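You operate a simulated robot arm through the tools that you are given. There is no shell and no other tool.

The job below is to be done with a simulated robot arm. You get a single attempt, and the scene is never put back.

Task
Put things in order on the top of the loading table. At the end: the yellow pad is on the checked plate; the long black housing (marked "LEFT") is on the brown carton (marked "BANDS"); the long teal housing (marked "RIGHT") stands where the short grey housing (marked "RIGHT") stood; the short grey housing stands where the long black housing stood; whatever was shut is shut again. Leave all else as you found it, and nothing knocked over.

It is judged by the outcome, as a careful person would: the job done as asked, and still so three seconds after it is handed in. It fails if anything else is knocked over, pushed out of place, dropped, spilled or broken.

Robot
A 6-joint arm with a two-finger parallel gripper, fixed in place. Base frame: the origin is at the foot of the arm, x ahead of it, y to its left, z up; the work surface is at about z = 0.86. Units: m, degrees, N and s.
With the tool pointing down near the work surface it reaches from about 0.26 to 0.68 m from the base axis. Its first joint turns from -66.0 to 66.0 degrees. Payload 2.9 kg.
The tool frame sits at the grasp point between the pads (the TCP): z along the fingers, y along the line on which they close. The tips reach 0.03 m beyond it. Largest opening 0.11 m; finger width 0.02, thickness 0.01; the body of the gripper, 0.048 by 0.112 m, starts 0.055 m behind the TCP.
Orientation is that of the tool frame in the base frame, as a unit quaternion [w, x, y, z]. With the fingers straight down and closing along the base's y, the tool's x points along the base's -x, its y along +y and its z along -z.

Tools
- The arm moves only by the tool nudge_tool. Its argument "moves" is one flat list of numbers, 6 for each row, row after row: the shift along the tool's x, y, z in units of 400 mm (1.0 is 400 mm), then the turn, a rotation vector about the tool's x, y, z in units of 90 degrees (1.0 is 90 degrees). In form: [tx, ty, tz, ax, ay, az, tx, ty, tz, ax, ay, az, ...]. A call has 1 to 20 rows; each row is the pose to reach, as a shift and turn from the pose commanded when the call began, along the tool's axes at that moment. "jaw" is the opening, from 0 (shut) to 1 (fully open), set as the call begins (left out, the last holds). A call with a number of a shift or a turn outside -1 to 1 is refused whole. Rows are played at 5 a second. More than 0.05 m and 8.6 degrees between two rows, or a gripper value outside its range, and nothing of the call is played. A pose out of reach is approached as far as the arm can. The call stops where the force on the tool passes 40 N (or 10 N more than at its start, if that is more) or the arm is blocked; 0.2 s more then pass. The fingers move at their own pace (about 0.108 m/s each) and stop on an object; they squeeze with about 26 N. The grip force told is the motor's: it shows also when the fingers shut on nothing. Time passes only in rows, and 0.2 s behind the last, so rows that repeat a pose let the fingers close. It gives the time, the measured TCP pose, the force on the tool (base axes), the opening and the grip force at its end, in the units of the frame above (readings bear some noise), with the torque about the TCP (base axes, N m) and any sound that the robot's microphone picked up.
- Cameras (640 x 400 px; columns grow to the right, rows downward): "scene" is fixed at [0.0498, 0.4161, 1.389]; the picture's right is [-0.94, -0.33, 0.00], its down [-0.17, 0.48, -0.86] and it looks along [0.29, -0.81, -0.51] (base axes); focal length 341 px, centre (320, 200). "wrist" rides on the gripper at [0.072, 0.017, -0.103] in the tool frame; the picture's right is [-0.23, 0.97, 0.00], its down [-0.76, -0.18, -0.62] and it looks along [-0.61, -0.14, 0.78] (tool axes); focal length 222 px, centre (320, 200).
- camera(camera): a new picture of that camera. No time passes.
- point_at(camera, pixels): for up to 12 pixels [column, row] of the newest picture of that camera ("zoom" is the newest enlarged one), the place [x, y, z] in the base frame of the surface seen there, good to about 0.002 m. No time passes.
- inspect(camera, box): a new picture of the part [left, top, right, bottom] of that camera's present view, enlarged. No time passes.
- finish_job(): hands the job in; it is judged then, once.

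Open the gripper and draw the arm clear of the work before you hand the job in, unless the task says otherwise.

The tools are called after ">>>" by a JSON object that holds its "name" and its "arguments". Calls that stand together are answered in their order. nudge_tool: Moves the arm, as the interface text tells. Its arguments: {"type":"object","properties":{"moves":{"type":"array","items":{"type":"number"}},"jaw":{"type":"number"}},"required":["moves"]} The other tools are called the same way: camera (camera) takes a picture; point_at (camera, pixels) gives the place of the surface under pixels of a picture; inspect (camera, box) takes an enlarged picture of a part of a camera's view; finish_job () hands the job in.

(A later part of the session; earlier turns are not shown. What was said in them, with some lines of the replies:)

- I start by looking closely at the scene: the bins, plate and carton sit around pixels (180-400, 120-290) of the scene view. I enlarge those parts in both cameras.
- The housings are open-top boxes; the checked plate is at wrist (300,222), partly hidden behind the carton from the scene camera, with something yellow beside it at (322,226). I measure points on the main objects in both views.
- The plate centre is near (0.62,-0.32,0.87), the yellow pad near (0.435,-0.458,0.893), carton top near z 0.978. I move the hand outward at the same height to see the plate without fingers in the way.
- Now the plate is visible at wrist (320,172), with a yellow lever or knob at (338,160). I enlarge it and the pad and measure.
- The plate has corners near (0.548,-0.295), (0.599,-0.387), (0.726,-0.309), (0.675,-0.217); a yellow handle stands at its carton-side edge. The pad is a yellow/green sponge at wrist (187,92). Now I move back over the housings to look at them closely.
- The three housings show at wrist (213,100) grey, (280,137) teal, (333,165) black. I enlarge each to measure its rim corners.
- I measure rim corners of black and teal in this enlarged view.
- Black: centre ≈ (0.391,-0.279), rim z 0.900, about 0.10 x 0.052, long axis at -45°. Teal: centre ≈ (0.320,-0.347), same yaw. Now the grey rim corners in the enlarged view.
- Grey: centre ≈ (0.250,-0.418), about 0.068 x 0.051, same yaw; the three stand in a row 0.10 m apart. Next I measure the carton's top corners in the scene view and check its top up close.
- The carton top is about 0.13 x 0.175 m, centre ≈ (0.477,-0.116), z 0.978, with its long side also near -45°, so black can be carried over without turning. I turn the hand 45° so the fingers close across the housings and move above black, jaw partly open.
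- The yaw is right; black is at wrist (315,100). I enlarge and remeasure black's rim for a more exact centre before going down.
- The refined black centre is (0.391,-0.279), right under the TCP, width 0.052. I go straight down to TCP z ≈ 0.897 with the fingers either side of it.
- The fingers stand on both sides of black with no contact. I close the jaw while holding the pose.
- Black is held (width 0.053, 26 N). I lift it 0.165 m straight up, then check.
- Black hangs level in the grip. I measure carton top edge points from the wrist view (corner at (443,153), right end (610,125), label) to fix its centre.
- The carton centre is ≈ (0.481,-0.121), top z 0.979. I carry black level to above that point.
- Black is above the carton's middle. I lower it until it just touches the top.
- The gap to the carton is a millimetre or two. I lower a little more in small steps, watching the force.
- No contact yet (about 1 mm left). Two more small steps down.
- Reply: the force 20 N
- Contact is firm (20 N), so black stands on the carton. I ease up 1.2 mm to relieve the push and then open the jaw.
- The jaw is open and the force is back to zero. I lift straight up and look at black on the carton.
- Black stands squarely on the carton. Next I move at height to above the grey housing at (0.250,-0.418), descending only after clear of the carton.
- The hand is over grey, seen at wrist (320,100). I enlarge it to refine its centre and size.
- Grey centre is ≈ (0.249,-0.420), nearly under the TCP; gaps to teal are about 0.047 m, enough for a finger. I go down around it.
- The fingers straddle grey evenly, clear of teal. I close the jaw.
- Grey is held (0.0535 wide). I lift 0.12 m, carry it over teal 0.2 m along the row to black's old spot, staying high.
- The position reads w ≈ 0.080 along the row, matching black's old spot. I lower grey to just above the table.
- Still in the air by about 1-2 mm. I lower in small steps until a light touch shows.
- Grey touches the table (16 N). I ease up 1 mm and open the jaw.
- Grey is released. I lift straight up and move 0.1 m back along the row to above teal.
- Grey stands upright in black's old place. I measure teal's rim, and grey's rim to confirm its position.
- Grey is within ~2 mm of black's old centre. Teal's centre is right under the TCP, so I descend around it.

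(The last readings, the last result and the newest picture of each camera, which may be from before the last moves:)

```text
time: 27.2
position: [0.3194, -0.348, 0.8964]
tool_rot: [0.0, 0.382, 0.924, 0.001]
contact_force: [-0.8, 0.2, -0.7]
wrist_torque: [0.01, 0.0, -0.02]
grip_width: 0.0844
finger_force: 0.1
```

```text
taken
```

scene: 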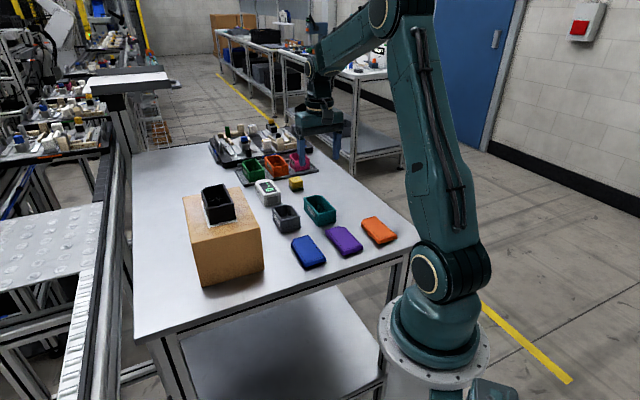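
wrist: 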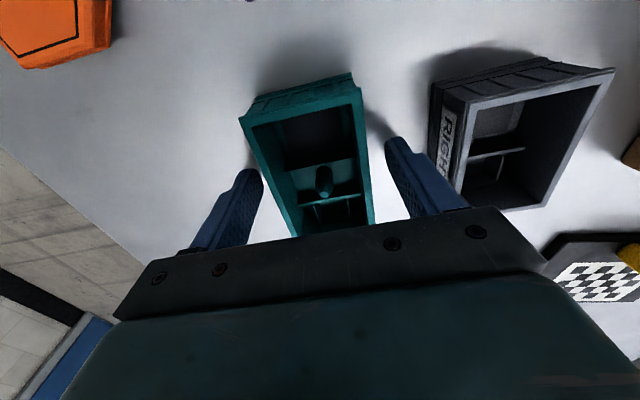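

Fingers flank teal, clear of grey on the right. I close the jaw.

>>> {"name": "nudge_tool", "arguments": {"moves": [0, 0, 0, 0, 0, 0, 0, 0, 0, 0, 0, 0, 0, 0, 0, 0, 0, 0, 0, 0, 0, 0, 0, 0], "jaw": 0}}

```text
time: 28.2
position: [0.319, -0.3494, 0.8968]
tool_rot: [0.0, 0.383, 0.924, 0.0]
contact_force: [-1.5, 0.3, -0.4]
wrist_torque: [0.0, -0.01, -0.01]
grip_width: 0.0536
finger_force: 25.9
```

Teal is held. I lift it 0.1 m, carry it 0.099 m along the row to grey's old spot (0.249,-0.420).

>>> {"name": "nudge_tool", "arguments": {"moves": [0, 0, -0.05, 0, 0, 0, 0, 0, -0.12, 0, 0, 0, 0, 0, -0.2, 0, 0, 0, 0, 0, -0.25, 0, 0, 0, 0, -0.08, -0.25, 0, 0, 0, 0, -0.16, -0.25, 0, 0, 0, 0, -0.2475, -0.25, 0, 0, 0, 0, -0.2475, -0.25, 0, 0, 0]}}

>>> {"name": "camera", "arguments": {"camera": "wrist"}}

>>> {"name": "camera", "arguments": {"camera": "scene"}}

```text
time: 30.0
position: [0.2515, -0.4209, 0.9957]
tool_rot: [0.0, 0.383, 0.924, 0.0]
contact_force: [-0.1, 0.1, -1.0]
wrist_torque: [0.0, 0.02, 0.0]
grip_width: 0.0539
finger_force: 26.1
```

```text
taken
```

wrist: 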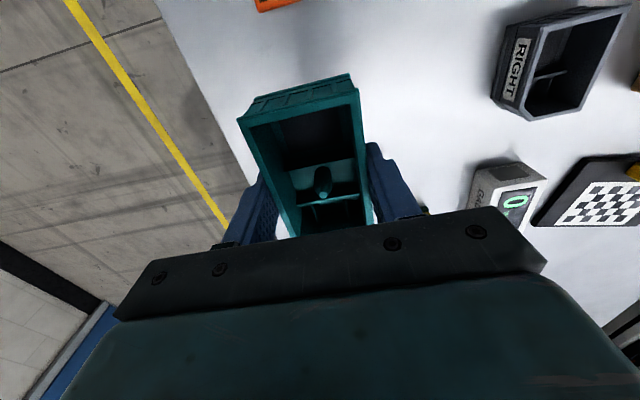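

```text
taken
```

scene: 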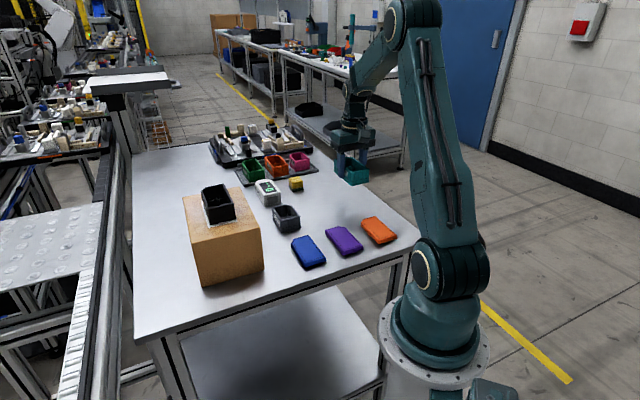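

Teal hangs over grey's old spot. I check where the table edge runs (wrist (215,120) and (240,165)) to be sure the longer housing stands fully on the top.

>>> {"name": "point_at", "arguments": {"camera": "wrist", "pixels": [[195, 60], [215, 90], [228, 120], [240, 150], [250, 165], [300, 60], [205, 90]]}}

```text
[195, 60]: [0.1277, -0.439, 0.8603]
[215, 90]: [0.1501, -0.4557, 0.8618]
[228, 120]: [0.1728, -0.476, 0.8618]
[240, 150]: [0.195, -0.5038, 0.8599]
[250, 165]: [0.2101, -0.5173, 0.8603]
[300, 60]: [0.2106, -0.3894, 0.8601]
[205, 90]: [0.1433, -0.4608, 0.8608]
```

The table extends well beyond teal's footprint there. I lower teal close to the surface.

>>> {"name": "nudge_tool", "arguments": {"moves": [0, 0, 0.08, 0, 0, 0, 0, 0, 0.16, 0, 0, 0, 0, 0, 0.21, 0, 0, 0, 0, 0, 0.24, 0, 0, 0, 0, 0, 0.247, 0, 0, 0]}}

```text
time: 31.2
position: [0.249, -0.42, 0.8974]
tool_rot: [-0.001, 0.383, 0.924, 0.0]
contact_force: [0.2, -0.4, -1.1]
wrist_torque: [0.01, -0.01, 0.0]
grip_width: 0.054
finger_force: 26.0
```

Position (0.249,-0.420) is right on. I lower in small steps to contact.

>>> {"name": "nudge_tool", "arguments": {"moves": [0, 0, 0.002, 0, 0, 0, 0, 0, 0.004, 0, 0, 0]}}

```text
time: 31.8
position: [0.2507, -0.4185, 0.8969]
tool_rot: [0.0, 0.384, 0.923, 0.0]
contact_force: [-0.2, -0.2, -1.3]
wrist_torque: [0.0, 0.01, 0.03]
grip_width: 0.0538
finger_force: 26.5
```

>>> {"name": "nudge_tool", "arguments": {"moves": [0, 0, 0.0015, 0, 0, 0, 0, 0, 0.003, 0, 0, 0]}}

```text
time: 32.4
position: [0.2505, -0.4185, 0.895]
tool_rot: [-0.001, 0.383, 0.924, -0.001]
contact_force: [-0.3, 0.0, -1.3]
wrist_torque: [0.03, 0.02, -0.01]
grip_width: 0.0536
finger_force: 25.8
```

Still only the weight shows; a bit further down.

>>> {"name": "nudge_tool", "arguments": {"moves": [0, 0, 0.0015, 0, 0, 0, 0, 0, 0.003, 0, 0, 0]}}

```text
time: 33.0
position: [0.2505, -0.4191, 0.8959]
tool_rot: [0.0, 0.383, 0.924, 0.001]
contact_force: [-3.0, 4.1, 14.0]
wrist_torque: [0.35, 0.44, -0.02]
grip_width: 0.0538
finger_force: 26.1
```

Teal touches the table (14 N). I ease up 0.8 mm and open the jaw.

>>> {"name": "nudge_tool", "arguments": {"moves": [0, 0, -0.002, 0, 0, 0]}}

>>> {"name": "nudge_tool", "arguments": {"moves": [0, 0, 0, 0, 0, 0, 0, 0, 0, 0, 0, 0, 0, 0, 0, 0, 0, 0], "jaw": 0.77}}

```text
time: 33.4
position: [0.2494, -0.4179, 0.896]
tool_rot: [0.0, 0.382, 0.924, 0.0]
contact_force: [1.1, 4.4, 10.3]
wrist_torque: [0.24, 0.33, -0.12]
grip_width: 0.0535
finger_force: 26.0
```

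```text
time: 34.2
position: [0.2504, -0.4185, 0.8947]
tool_rot: [0.001, 0.382, 0.924, 0.0]
contact_force: [0.3, -0.8, -0.1]
wrist_torque: [0.01, 0.0, 0.02]
grip_width: 0.0848
finger_force: 0.1
```

Released. I lift straight up and check.

>>> {"name": "nudge_tool", "arguments": {"moves": [0, 0, -0.06, 0, 0, 0, 0, 0, -0.15, 0, 0, 0, 0, 0, -0.25, 0, 0, 0, 0, 0, -0.35, 0, 0, 0, 0, 0, -0.4, 0, 0, 0]}}

>>> {"name": "camera", "arguments": {"camera": "wrist"}}

>>> {"name": "camera", "arguments": {"camera": "scene"}}

>>> {"name": "inspect", "arguments": {"camera": "scene", "box": [250, 160, 410, 260]}}

```text
time: 35.4
position: [0.2508, -0.4189, 1.0584]
tool_rot: [0.0, 0.382, 0.924, 0.0]
contact_force: [0.0, 0.5, -0.1]
wrist_torque: [-0.04, 0.01, 0.02]
grip_width: 0.0847
finger_force: 0.1
```

```text
taken
```

wrist: 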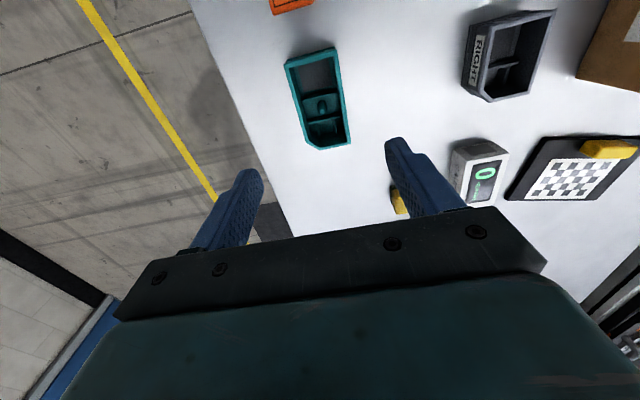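

```text
taken
```

scene: 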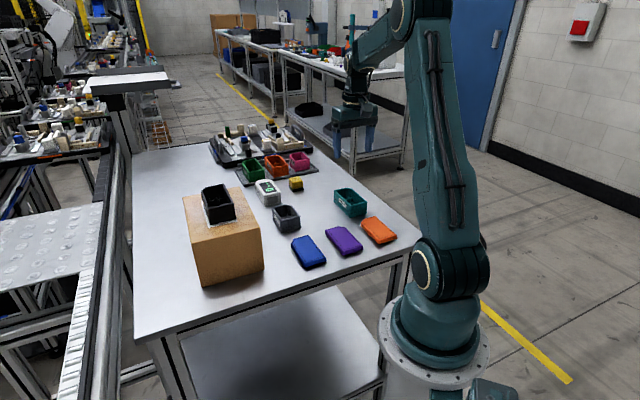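

```text
4.00 times, centred on (330, 210) of scene
```

zoom: 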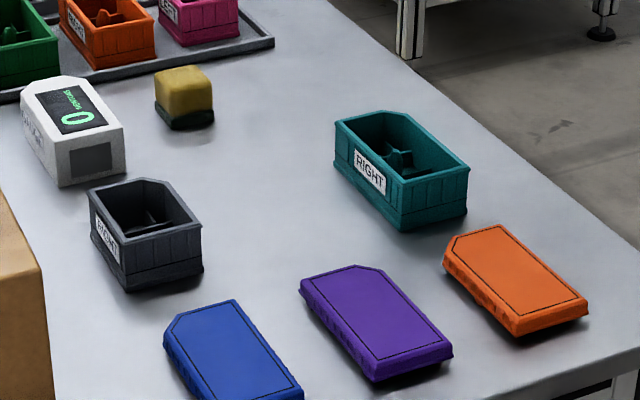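

Teal and grey stand upright at their new spots. Now I move to above the yellow pad at (0.435,-0.458) and look at its shape.

>>> {"name": "nudge_tool", "arguments": {"moves": [-0.0795, 0.0513, 0, 0, 0, 0, -0.159, 0.1025, 0, 0, 0, 0, -0.2386, 0.1538, 0, 0, 0, 0, -0.3182, 0.205, 0, 0, 0, 0, -0.3977, 0.2563, 0, 0, 0, 0, -0.3977, 0.2563, 0, 0, 0, 0]}}

>>> {"name": "camera", "arguments": {"camera": "wrist"}}

>>> {"name": "inspect", "arguments": {"camera": "wrist", "box": [270, 55, 382, 145]}}

```text
time: 36.8
position: [0.4367, -0.4583, 1.0551]
tool_rot: [-0.001, 0.384, 0.924, 0.001]
contact_force: [-1.2, -0.3, -0.2]
wrist_torque: [0.0, 0.02, 0.01]
grip_width: 0.0847
finger_force: 0.0
```

```text
taken
```

wrist: 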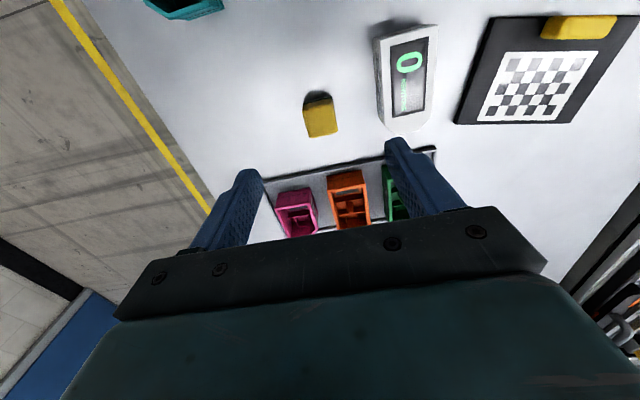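

```text
4.44 times, centred on (326, 100) of wrist
```

zoom: 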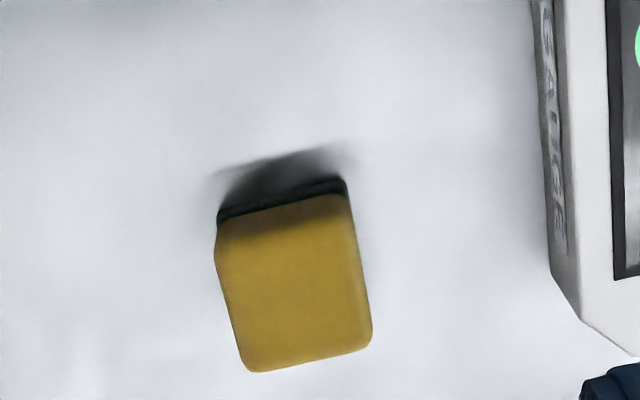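

The pad shows at wrist (321,115), aligned with the hand's yaw. I measure its top corners.

>>> {"name": "point_at", "arguments": {"camera": "zoom", "pixels": [[222, 235], [345, 205], [368, 340], [250, 365], [232, 300], [358, 265], [290, 280], [300, 355], [285, 225], [280, 207], [550, 200], [575, 280]]}}

>>> {"name": "point_at", "arguments": {"camera": "wrist", "pixels": [[490, 20], [456, 122], [578, 122], [515, 53], [599, 53], [478, 119], [555, 120], [548, 38], [613, 38], [553, 22], [616, 20], [580, 30]]}}

```text
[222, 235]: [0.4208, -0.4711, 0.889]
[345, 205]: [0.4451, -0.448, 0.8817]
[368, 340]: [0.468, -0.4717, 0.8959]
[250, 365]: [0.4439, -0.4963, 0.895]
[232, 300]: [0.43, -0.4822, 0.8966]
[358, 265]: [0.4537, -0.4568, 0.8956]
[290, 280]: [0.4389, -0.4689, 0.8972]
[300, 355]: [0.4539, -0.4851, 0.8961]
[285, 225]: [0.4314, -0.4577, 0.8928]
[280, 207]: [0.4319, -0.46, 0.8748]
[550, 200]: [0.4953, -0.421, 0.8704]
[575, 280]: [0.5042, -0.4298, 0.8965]
```

```text
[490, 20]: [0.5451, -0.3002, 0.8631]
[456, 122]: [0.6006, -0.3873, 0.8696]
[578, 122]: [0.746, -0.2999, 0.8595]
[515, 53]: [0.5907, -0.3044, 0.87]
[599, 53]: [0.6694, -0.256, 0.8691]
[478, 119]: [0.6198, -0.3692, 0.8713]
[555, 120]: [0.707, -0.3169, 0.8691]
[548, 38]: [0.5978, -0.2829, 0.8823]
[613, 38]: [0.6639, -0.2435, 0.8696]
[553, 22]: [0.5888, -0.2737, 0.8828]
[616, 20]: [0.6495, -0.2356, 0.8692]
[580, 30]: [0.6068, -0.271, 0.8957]
```

The pad's centre is ≈ (0.444,-0.472), about 0.036 m in each size, top z 0.897, aligned with the hand. I shift over it, narrow the jaw to 0.065, and go down with the tips just above the table.

>>> {"name": "nudge_tool", "arguments": {"moves": [-0.0385, -0.008, 0, 0, 0, 0, -0.0385, -0.008, 0.09, 0, 0, 0, -0.0385, -0.008, 0.18, 0, 0, 0, -0.0385, -0.008, 0.26, 0, 0, 0, -0.0385, -0.008, 0.28, 0, 0, 0], "jaw": 0.59}}

>>> {"name": "camera", "arguments": {"camera": "wrist"}}

>>> {"name": "inspect", "arguments": {"camera": "scene", "box": [232, 130, 360, 210]}}

```text
time: 38.0
position: [0.4435, -0.4722, 0.9446]
tool_rot: [0.0, 0.382, 0.924, 0.0]
contact_force: [0.1, -0.2, -0.3]
wrist_torque: [0.0, 0.03, 0.0]
grip_width: 0.0649
finger_force: 0.1
```

```text
taken
```

wrist: 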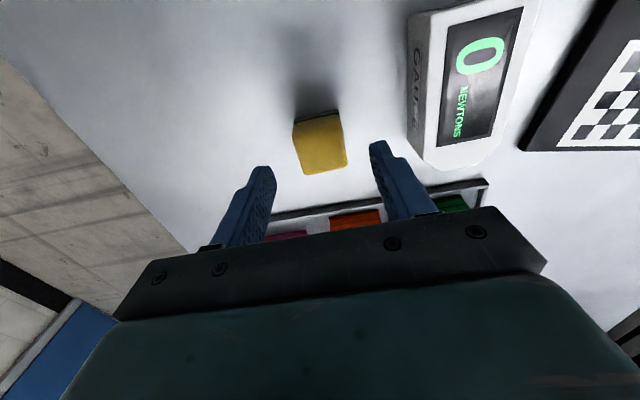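

```text
5.00 times, centred on (296, 170) of scene
```

zoom: 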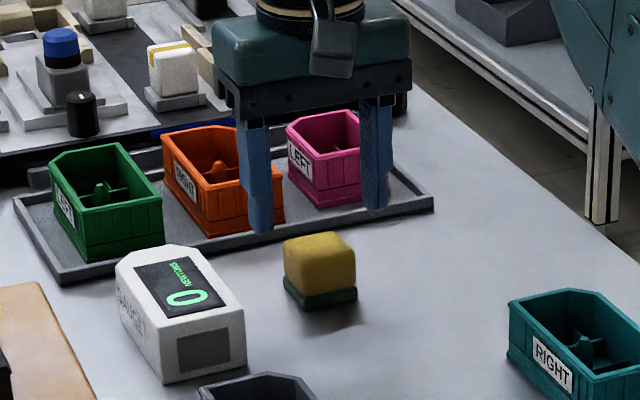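

Fingertips are still above the pad. I recheck the pad centre from this closer view before finishing the descent.

>>> {"name": "point_at", "arguments": {"camera": "wrist", "pixels": [[296, 124], [336, 114], [346, 163], [306, 172], [320, 145], [299, 148], [342, 138]]}}

```text
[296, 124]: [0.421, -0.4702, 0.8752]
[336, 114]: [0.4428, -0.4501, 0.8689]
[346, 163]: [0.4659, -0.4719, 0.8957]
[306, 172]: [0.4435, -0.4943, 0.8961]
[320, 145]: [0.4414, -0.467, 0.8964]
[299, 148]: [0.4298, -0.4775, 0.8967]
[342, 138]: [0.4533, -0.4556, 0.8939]
```

The pad is centred between the fingers. I go down the last 47 mm.

>>> {"name": "nudge_tool", "arguments": {"moves": [0, 0, 0.05, 0, 0, 0, 0, 0, 0.09, 0, 0, 0, 0, 0, 0.118, 0, 0, 0]}}

>>> {"name": "nudge_tool", "arguments": {"moves": [0, 0, 0, 0, 0, 0, 0, 0, 0, 0, 0, 0, 0, 0, 0, 0, 0, 0, 0, 0, 0, 0, 0, 0], "jaw": 0}}

>>> {"name": "camera", "arguments": {"camera": "wrist"}}

>>> {"name": "inspect", "arguments": {"camera": "scene", "box": [232, 130, 360, 210]}}

```text
time: 38.8
position: [0.4444, -0.4736, 0.8951]
tool_rot: [-0.001, 0.383, 0.924, 0.0]
contact_force: [0.6, -0.4, -0.6]
wrist_torque: [-0.02, -0.02, 0.03]
grip_width: 0.0648
finger_force: 0.1
```

```text
time: 39.8
position: [0.4441, -0.4725, 0.896]
tool_rot: [0.001, 0.382, 0.924, 0.0]
contact_force: [0.5, -1.0, 0.8]
wrist_torque: [-0.01, -0.03, 0.05]
grip_width: 0.0369
finger_force: 25.8
```

```text
taken
```

wrist: 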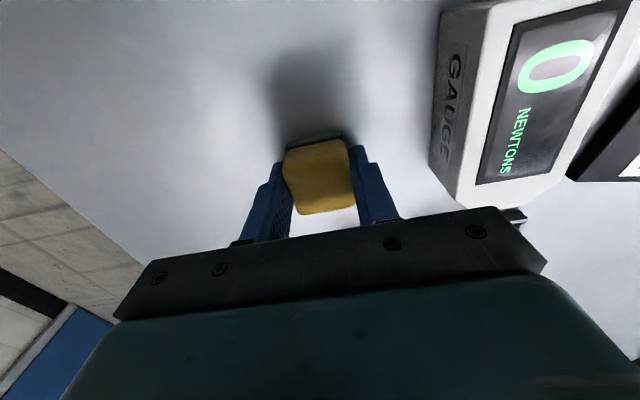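

```text
5.00 times, centred on (296, 170) of scene
```

zoom: 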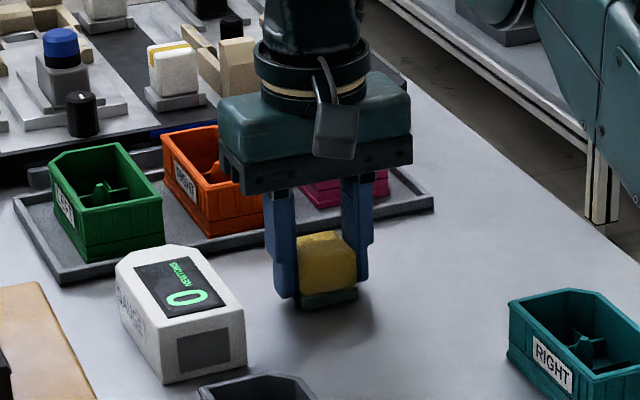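

The pad is held (0.037 wide). I lift it 0.13 m and carry it over the gauge towards the plate, aiming at (0.612,-0.323).

>>> {"name": "nudge_tool", "arguments": {"moves": [0, 0, -0.06, 0, 0, 0, 0, 0, -0.15, 0, 0, 0, 0, 0, -0.25, 0, 0, 0, 0, 0, -0.325, 0, 0, 0, -0.0056, 0.0934, -0.325, 0, 0, 0, -0.0112, 0.1868, -0.325, 0, 0, 0, -0.0168, 0.2803, -0.325, 0, 0, 0, -0.0223, 0.3737, -0.325, 0, 0, 0, -0.0279, 0.4671, -0.325, 0, 0, 0, -0.0335, 0.5605, -0.325, 0, 0, 0, -0.0335, 0.5605, -0.325, 0, 0, 0]}}

>>> {"name": "camera", "arguments": {"camera": "wrist"}}

>>> {"name": "camera", "arguments": {"camera": "scene"}}

```text
time: 42.2
position: [0.5847, -0.3116, 1.0176]
tool_rot: [-0.001, 0.383, 0.924, 0.0]
contact_force: [-0.6, 0.1, -0.5]
wrist_torque: [0.0, -0.01, 0.0]
grip_width: 0.037
finger_force: 26.2
out of reach, approached as far as the arm can: row 8, 9, 10, 11
```

```text
taken
```

wrist: 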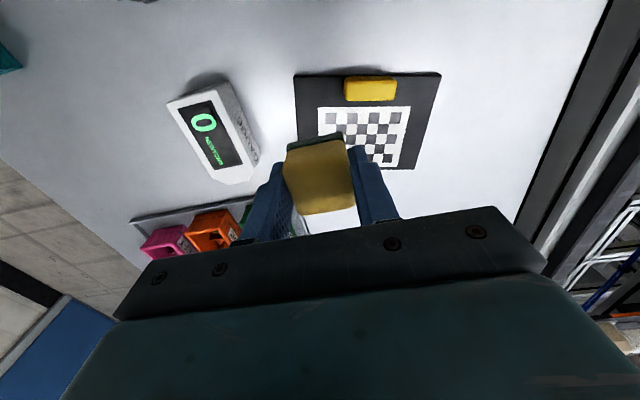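

```text
taken
```

scene: 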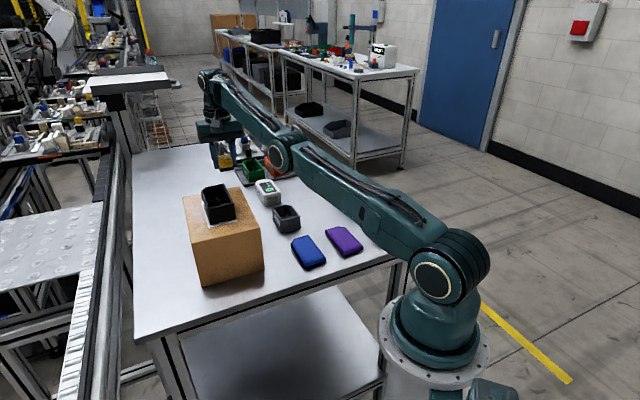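

The target was past the reach at this height: the TCP stopped at (0.585,-0.312,1.018), r ≈ 0.663, pad still held and nothing touched. I make a zero move to see which pose now counts as the commanded one.

>>> {"name": "nudge_tool", "arguments": {"moves": [0, 0, 0, 0, 0, 0]}}

```text
time: 42.6
position: [0.5839, -0.3119, 1.0171]
tool_rot: [-0.001, 0.382, 0.924, 0.001]
contact_force: [0.8, 0.6, 0.2]
wrist_torque: [0.02, 0.03, 0.0]
grip_width: 0.037
finger_force: 26.3
```

The reached pose is now the base for commands. I lower to about z 0.947 (pad bottom 0.91, above the handle's 0.897) and turn 13.5° to line up with the plate's edges.

>>> {"name": "nudge_tool", "arguments": {"moves": [0, 0, 0.06, 0, 0, 0.05, 0, 0, 0.12, 0, 0, 0.1, 0, 0, 0.175, 0, 0, 0.15]}}

>>> {"name": "camera", "arguments": {"camera": "wrist"}}

>>> {"name": "inspect", "arguments": {"camera": "scene", "box": [160, 100, 320, 220]}}

```text
time: 43.4
position: [0.5945, -0.3171, 0.9523]
tool_rot: [-0.002, 0.483, 0.876, 0.0]
contact_force: [-0.4, -0.5, -1.7]
wrist_torque: [0.0, -0.02, -0.01]
grip_width: 0.0371
finger_force: 26.0
out of reach, approached as far as the arm can: row 1, 2, 3
```

```text
taken
```

wrist: 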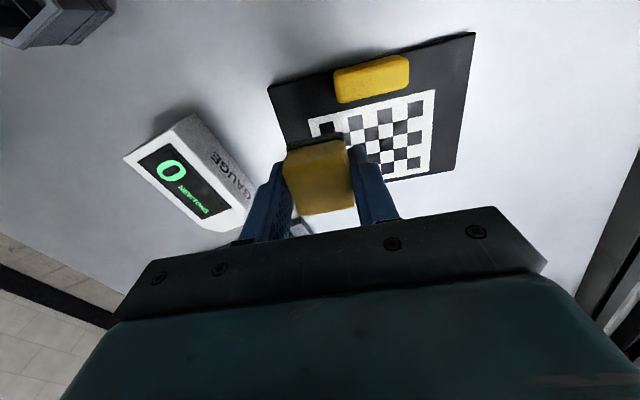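

```text
3.33 times, centred on (240, 160) of scene
```

zoom: 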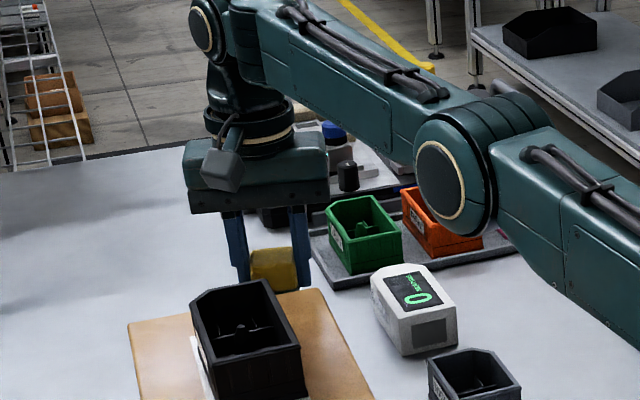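

At z 0.952 it reaches r ≈ 0.674, so the commanded pose is still the far one and reach grows as it lowers. I aim at a reachable point (0.5985,-0.318) on the plate at z ≈ 0.93, still above the plate and handle.

>>> {"name": "nudge_tool", "arguments": {"moves": [0.014, -0.0107, 0.0325, 0, 0, 0, 0.028, -0.0213, 0.0645, 0, 0, 0, 0.028, -0.0213, 0.0645, 0, 0, 0]}}

>>> {"name": "camera", "arguments": {"camera": "wrist"}}

```text
time: 44.2
position: [0.5686, -0.3074, 0.9229]
tool_rot: [0.0, 0.489, 0.872, 0.0]
contact_force: [0.7, -0.3, 0.3]
wrist_torque: [-0.02, 0.0, 0.05]
grip_width: 0.037
finger_force: 25.9
```

```text
taken
```

wrist: 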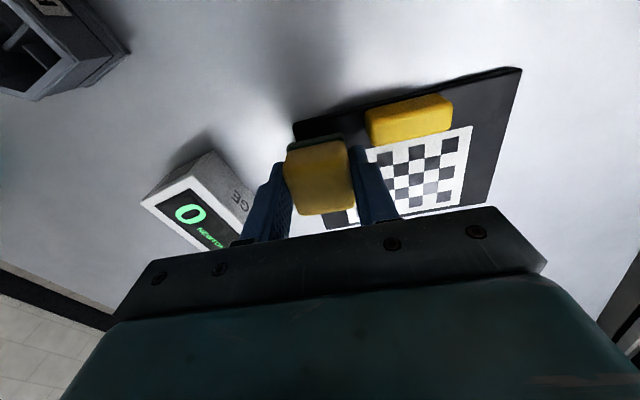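

The arm now tracks again at (0.569,-0.307,0.923), r 0.646; the straight-arm limit at this height is about 0.677. I choose a plate spot inside that, (0.588,-0.316): first slide away from the handle, then along the plate, slightly higher.

>>> {"name": "nudge_tool", "arguments": {"moves": [-0.02, 0, -0.02, 0, 0, 0, -0.046, 0, -0.02, 0, 0, 0, -0.046, 0.018, -0.02, 0, 0, 0, -0.046, 0.0348, -0.02, 0, 0, 0, -0.046, 0.0348, -0.02, 0, 0, 0]}}

>>> {"name": "camera", "arguments": {"camera": "wrist"}}

>>> {"name": "inspect", "arguments": {"camera": "scene", "box": [160, 100, 320, 220]}}

```text
time: 45.4
position: [0.5901, -0.3152, 0.9306]
tool_rot: [-0.001, 0.489, 0.872, 0.0]
contact_force: [0.1, 0.7, -0.2]
wrist_torque: [0.02, -0.01, 0.02]
grip_width: 0.0369
finger_force: 26.4
```

```text
taken
```

wrist: 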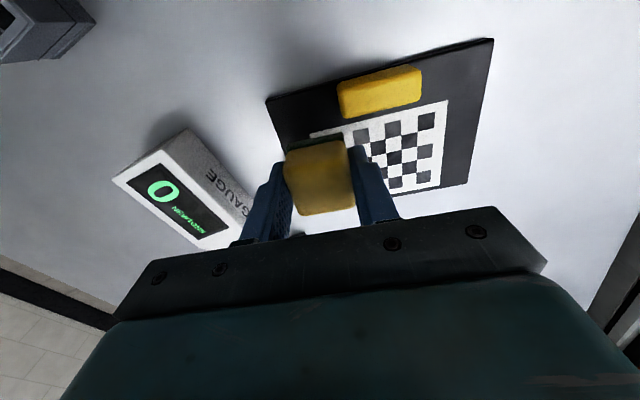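

```text
3.33 times, centred on (240, 160) of scene
```

zoom: 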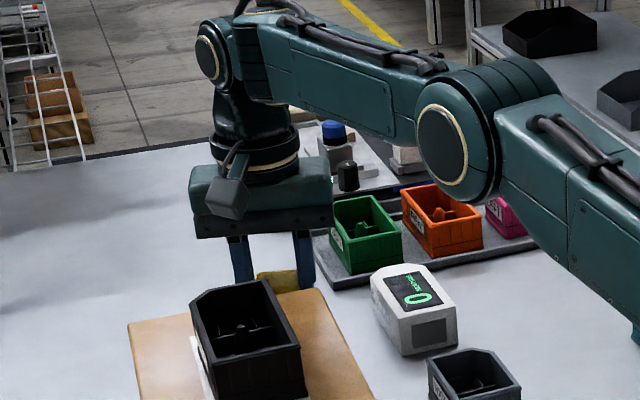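

It tracked exactly. I measure the plate corners and handle again from this close view to confirm the spot.

>>> {"name": "inspect", "arguments": {"camera": "wrist", "box": [255, 30, 511, 220]}}

>>> {"name": "point_at", "arguments": {"camera": "wrist", "pixels": [[270, 100], [492, 42], [467, 182], [340, 85], [345, 117], [421, 98], [380, 90], [315, 133], [447, 102], [300, 120], [350, 150], [400, 195]]}}

```text
2.11 times, centred on (383, 125) of wrist
```

zoom: 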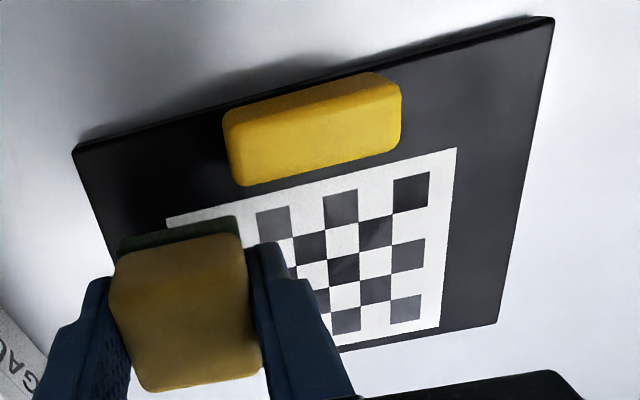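

```text
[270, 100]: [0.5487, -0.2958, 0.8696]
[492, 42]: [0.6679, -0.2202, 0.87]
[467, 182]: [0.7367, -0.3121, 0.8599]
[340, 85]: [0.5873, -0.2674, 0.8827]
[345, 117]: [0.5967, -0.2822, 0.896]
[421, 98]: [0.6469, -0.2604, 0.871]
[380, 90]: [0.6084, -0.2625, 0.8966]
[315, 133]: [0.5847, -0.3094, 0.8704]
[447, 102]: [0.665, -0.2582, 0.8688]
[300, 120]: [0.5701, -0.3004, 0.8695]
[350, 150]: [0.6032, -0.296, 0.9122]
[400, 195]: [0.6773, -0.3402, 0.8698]
```

The plate's near corner is (0.549,-0.296); the pad is now over u ≈ 25 mm, v ≈ 37 mm from that corner, clear of the handle. I shift 4 mm further along and lower to just above the plate.

>>> {"name": "nudge_tool", "arguments": {"moves": [0, 0.01, 0, 0, 0, 0, 0, 0.01, 0.03, 0, 0, 0, 0, 0.01, 0.05, 0, 0, 0, 0, 0.01, 0.057, 0, 0, 0]}}

>>> {"name": "camera", "arguments": {"camera": "wrist"}}

```text
time: 46.4
position: [0.5927, -0.3127, 0.9079]
tool_rot: [0.0, 0.488, 0.873, 0.0]
contact_force: [0.4, -0.3, 0.2]
wrist_torque: [0.0, -0.03, 0.04]
grip_width: 0.0373
finger_force: 25.9
```

```text
taken
```

wrist: 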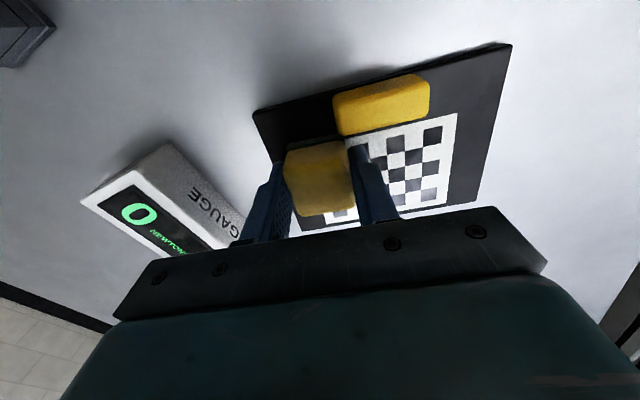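

The pad hovers about 2 mm above the plate. I lower in sub-millimetre steps until it touches.

>>> {"name": "nudge_tool", "arguments": {"moves": [0, 0, 0.002, 0, 0, 0, 0, 0, 0.004, 0, 0, 0]}}

```text
time: 47.0
position: [0.5936, -0.3123, 0.9074]
tool_rot: [0.0, 0.488, 0.873, 0.001]
contact_force: [0.3, 0.0, -0.4]
wrist_torque: [-0.06, 0.02, -0.01]
grip_width: 0.0368
finger_force: 26.2
```

>>> {"name": "nudge_tool", "arguments": {"moves": [0, 0, 0.0015, 0, 0, 0, 0, 0, 0.003, 0, 0, 0]}}

```text
time: 47.6
position: [0.5942, -0.312, 0.9046]
tool_rot: [0.0, 0.489, 0.873, 0.0]
contact_force: [-0.5, 1.4, 1.8]
wrist_torque: [0.05, 0.03, 0.04]
grip_width: 0.0369
finger_force: 26.1
```

A first light contact shows (about 2 N). One more 0.4 mm step, then check.

>>> {"name": "nudge_tool", "arguments": {"moves": [0, 0, 0.001, 0, 0, 0]}}

```text
time: 48.0
position: [0.5934, -0.3119, 0.9055]
tool_rot: [0.001, 0.488, 0.873, -0.001]
contact_force: [1.2, 1.8, 2.2]
wrist_torque: [0.01, -0.05, 0.02]
grip_width: 0.0369
finger_force: 26.6
```

The pad rests on the plate (2 N). Before opening I check how near the gauge's end at wrist (238,225) is to the left finger.

>>> {"name": "point_at", "arguments": {"camera": "wrist", "pixels": [[240, 220], [225, 205], [170, 146], [85, 200], [200, 175], [236, 238], [262, 200], [265, 225]]}}

```text
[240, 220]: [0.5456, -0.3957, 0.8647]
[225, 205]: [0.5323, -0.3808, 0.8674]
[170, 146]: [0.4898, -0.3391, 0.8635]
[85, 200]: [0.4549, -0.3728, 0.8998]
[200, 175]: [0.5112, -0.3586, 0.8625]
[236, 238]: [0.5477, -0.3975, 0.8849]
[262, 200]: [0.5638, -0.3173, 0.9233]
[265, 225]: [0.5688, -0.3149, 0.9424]
```

The gauge is over 5 cm from the finger. I open the jaw to 0.065 to leave the pad on the plate.

>>> {"name": "nudge_tool", "arguments": {"moves": [0, 0, 0, 0, 0, 0, 0, 0, 0, 0, 0, 0, 0, 0, 0, 0, 0, 0], "jaw": 0.59}}

>>> {"name": "camera", "arguments": {"camera": "wrist"}}

>>> {"name": "inspect", "arguments": {"camera": "wrist", "box": [230, 30, 520, 230]}}

```text
time: 48.8
position: [0.5932, -0.3125, 0.9044]
tool_rot: [0.0, 0.489, 0.873, 0.0]
contact_force: [0.7, -0.2, -0.8]
wrist_torque: [0.02, -0.01, -0.04]
grip_width: 0.065
finger_force: 0.1
```

```text
taken
```

wrist: 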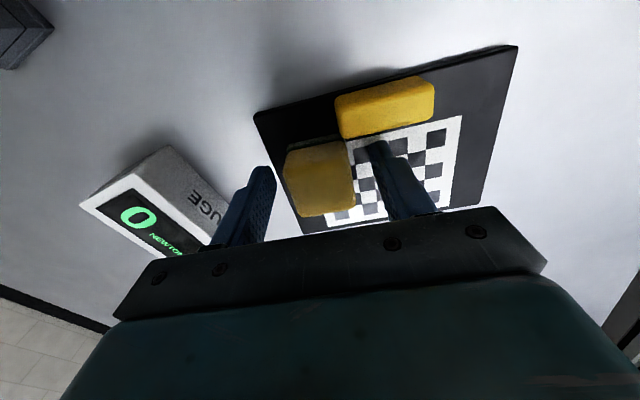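

```text
2.00 times, centred on (375, 130) of wrist
```

zoom: 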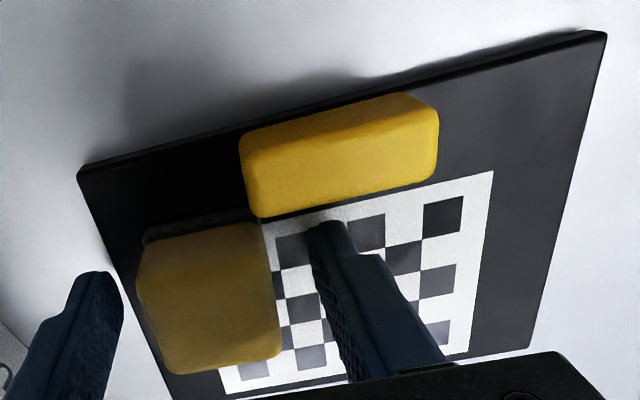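

The pad is free and lies wholly on the plate. I raise the hand 5 cm straight up, then draw it back sideways over the gauge, away from the carton, while rising.

>>> {"name": "nudge_tool", "arguments": {"moves": [0, 0, -0.04, 0, 0, 0, 0, 0, -0.085, 0, 0, 0, 0, 0, -0.13, 0, 0, 0, 0, -0.07, -0.16, 0, 0, 0, 0, -0.15, -0.21, 0, 0, 0, 0, -0.235, -0.28, 0, 0, 0, 0, -0.33, -0.35, 0, 0, 0, 0, -0.33, -0.35, 0, 0, 0]}}

>>> {"name": "camera", "arguments": {"camera": "wrist"}}

>>> {"name": "camera", "arguments": {"camera": "scene"}}

```text
time: 50.6
position: [0.4804, -0.3813, 1.0442]
tool_rot: [0.0, 0.489, 0.872, 0.0]
contact_force: [-0.4, -0.2, 0.8]
wrist_torque: [0.01, 0.03, -0.03]
grip_width: 0.065
finger_force: 0.1
```

```text
taken
```

wrist: 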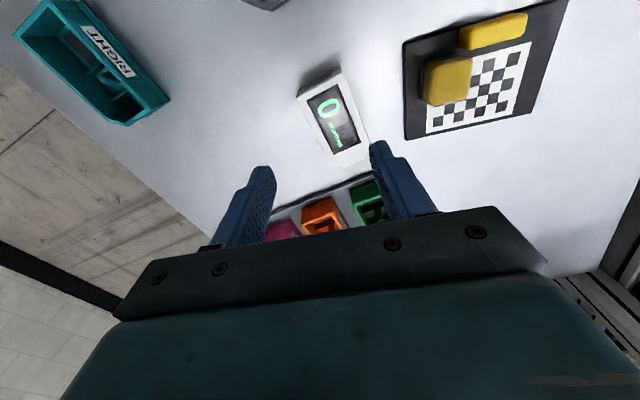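

```text
taken
```

scene: 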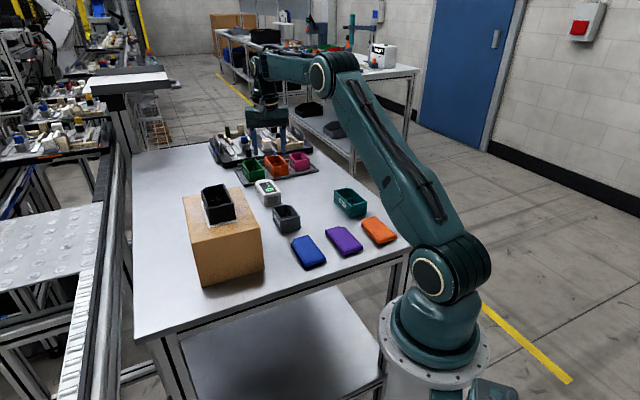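

The hand is clear. I enlarge the plate with the pad and measure both, to confirm the pad sits flat and the plate has not moved.

>>> {"name": "inspect", "arguments": {"camera": "wrist", "box": [395, 0, 575, 145]}}

>>> {"name": "point_at", "arguments": {"camera": "wrist", "pixels": [[406, 46], [408, 136], [522, 110], [427, 66], [468, 62], [430, 103], [466, 98], [448, 82], [417, 60], [480, 60]]}}

```text
2.76 times, centred on (485, 72) of wrist
```

zoom: 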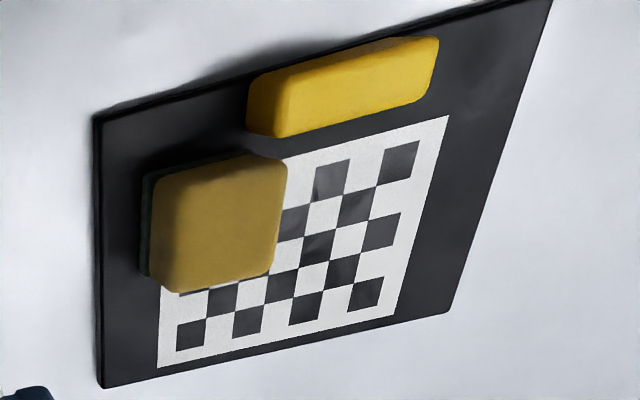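

```text
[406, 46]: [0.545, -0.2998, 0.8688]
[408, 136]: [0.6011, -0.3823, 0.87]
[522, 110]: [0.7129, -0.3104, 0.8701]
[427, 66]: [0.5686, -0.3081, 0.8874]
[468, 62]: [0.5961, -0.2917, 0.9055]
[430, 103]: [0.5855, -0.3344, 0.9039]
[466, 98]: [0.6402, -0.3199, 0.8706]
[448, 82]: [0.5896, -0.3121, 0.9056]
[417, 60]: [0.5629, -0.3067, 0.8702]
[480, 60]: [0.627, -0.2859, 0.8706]
```

The pad top is at 0.9055, exactly one pad height above the plate (0.870), lying flat, and the plate's corners are unchanged. I raise the arm and draw it back to a clear parking pose with the jaw open, then take a final look.

>>> {"name": "nudge_tool", "arguments": {"moves": [0, 0, -0.1, 0, 0, 0, 0, 0, -0.2, 0, 0, 0, 0.075, -0.036, -0.25, 0, 0, 0, 0.15, -0.072, -0.27, 0, 0, 0, 0.225, -0.109, -0.28, 0, 0, 0, 0.3, -0.145, -0.28, 0, 0, 0, 0.375, -0.181, -0.28, 0, 0, 0, 0.375, -0.181, -0.28, 0, 0, 0], "jaw": 1}}

>>> {"name": "camera", "arguments": {"camera": "scene"}}

>>> {"name": "inspect", "arguments": {"camera": "scene", "box": [170, 110, 410, 290]}}

>>> {"name": "camera", "arguments": {"camera": "wrist"}}

```text
time: 52.4
position: [0.3399, -0.2893, 1.1569]
tool_rot: [0.0, 0.488, 0.873, 0.0]
contact_force: [0.5, 0.0, 0.4]
wrist_torque: [-0.01, 0.03, -0.01]
grip_width: 0.11
finger_force: 0.0
```

```text
taken
```

scene: 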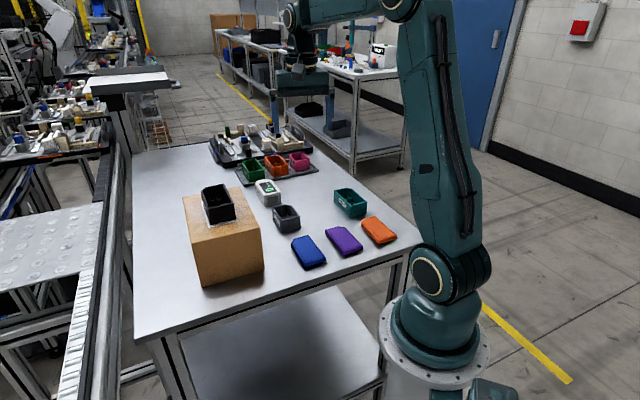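

```text
2.22 times, centred on (290, 200) of scene
```

zoom: 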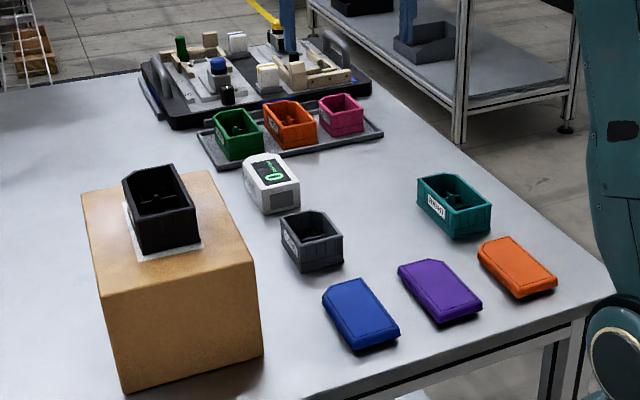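

```text
taken
```

wrist: 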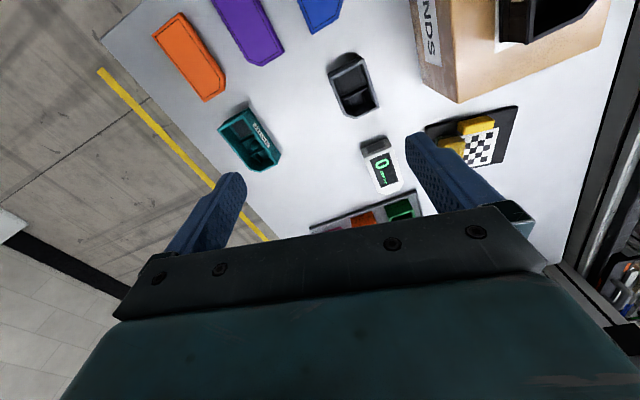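

Everything is in place. Black is on the carton, grey on black's old spot, teal on grey's old spot and the pad flat on the plate. The lids, gauge and tray bins have not moved, nothing was opened along the way, and the arm is clear with the jaw open, so I hand the job in.

>>> {"name": "finish_job", "arguments": {}}

```text
The job is handed in.
```

I finished the job and handed it in. Everything you asked for is in place, nothing was knocked over, and the other things on the table look unmoved in the final pictures.

- **Black housing ("LEFT"):** it stands near the middle of the top of the "BANDS" carton.
- **Grey housing ("RIGHT"):** it stands where black stood, within about 3 mm of black's old centre.
- **Teal housing ("RIGHT"):** it stands where grey stood. The arm's position reading at release was within about 2 mm of grey's old centre.
- **Yellow pad:** it lies flat and wholly on the checked plate, but near one corner rather than in the middle. The arm could not reach the middle of the plate with the tool pointing straight down.
- **Anything shut:** I opened nothing, so there was nothing to close again.

The arm is drawn back clear of the table with the gripper open.
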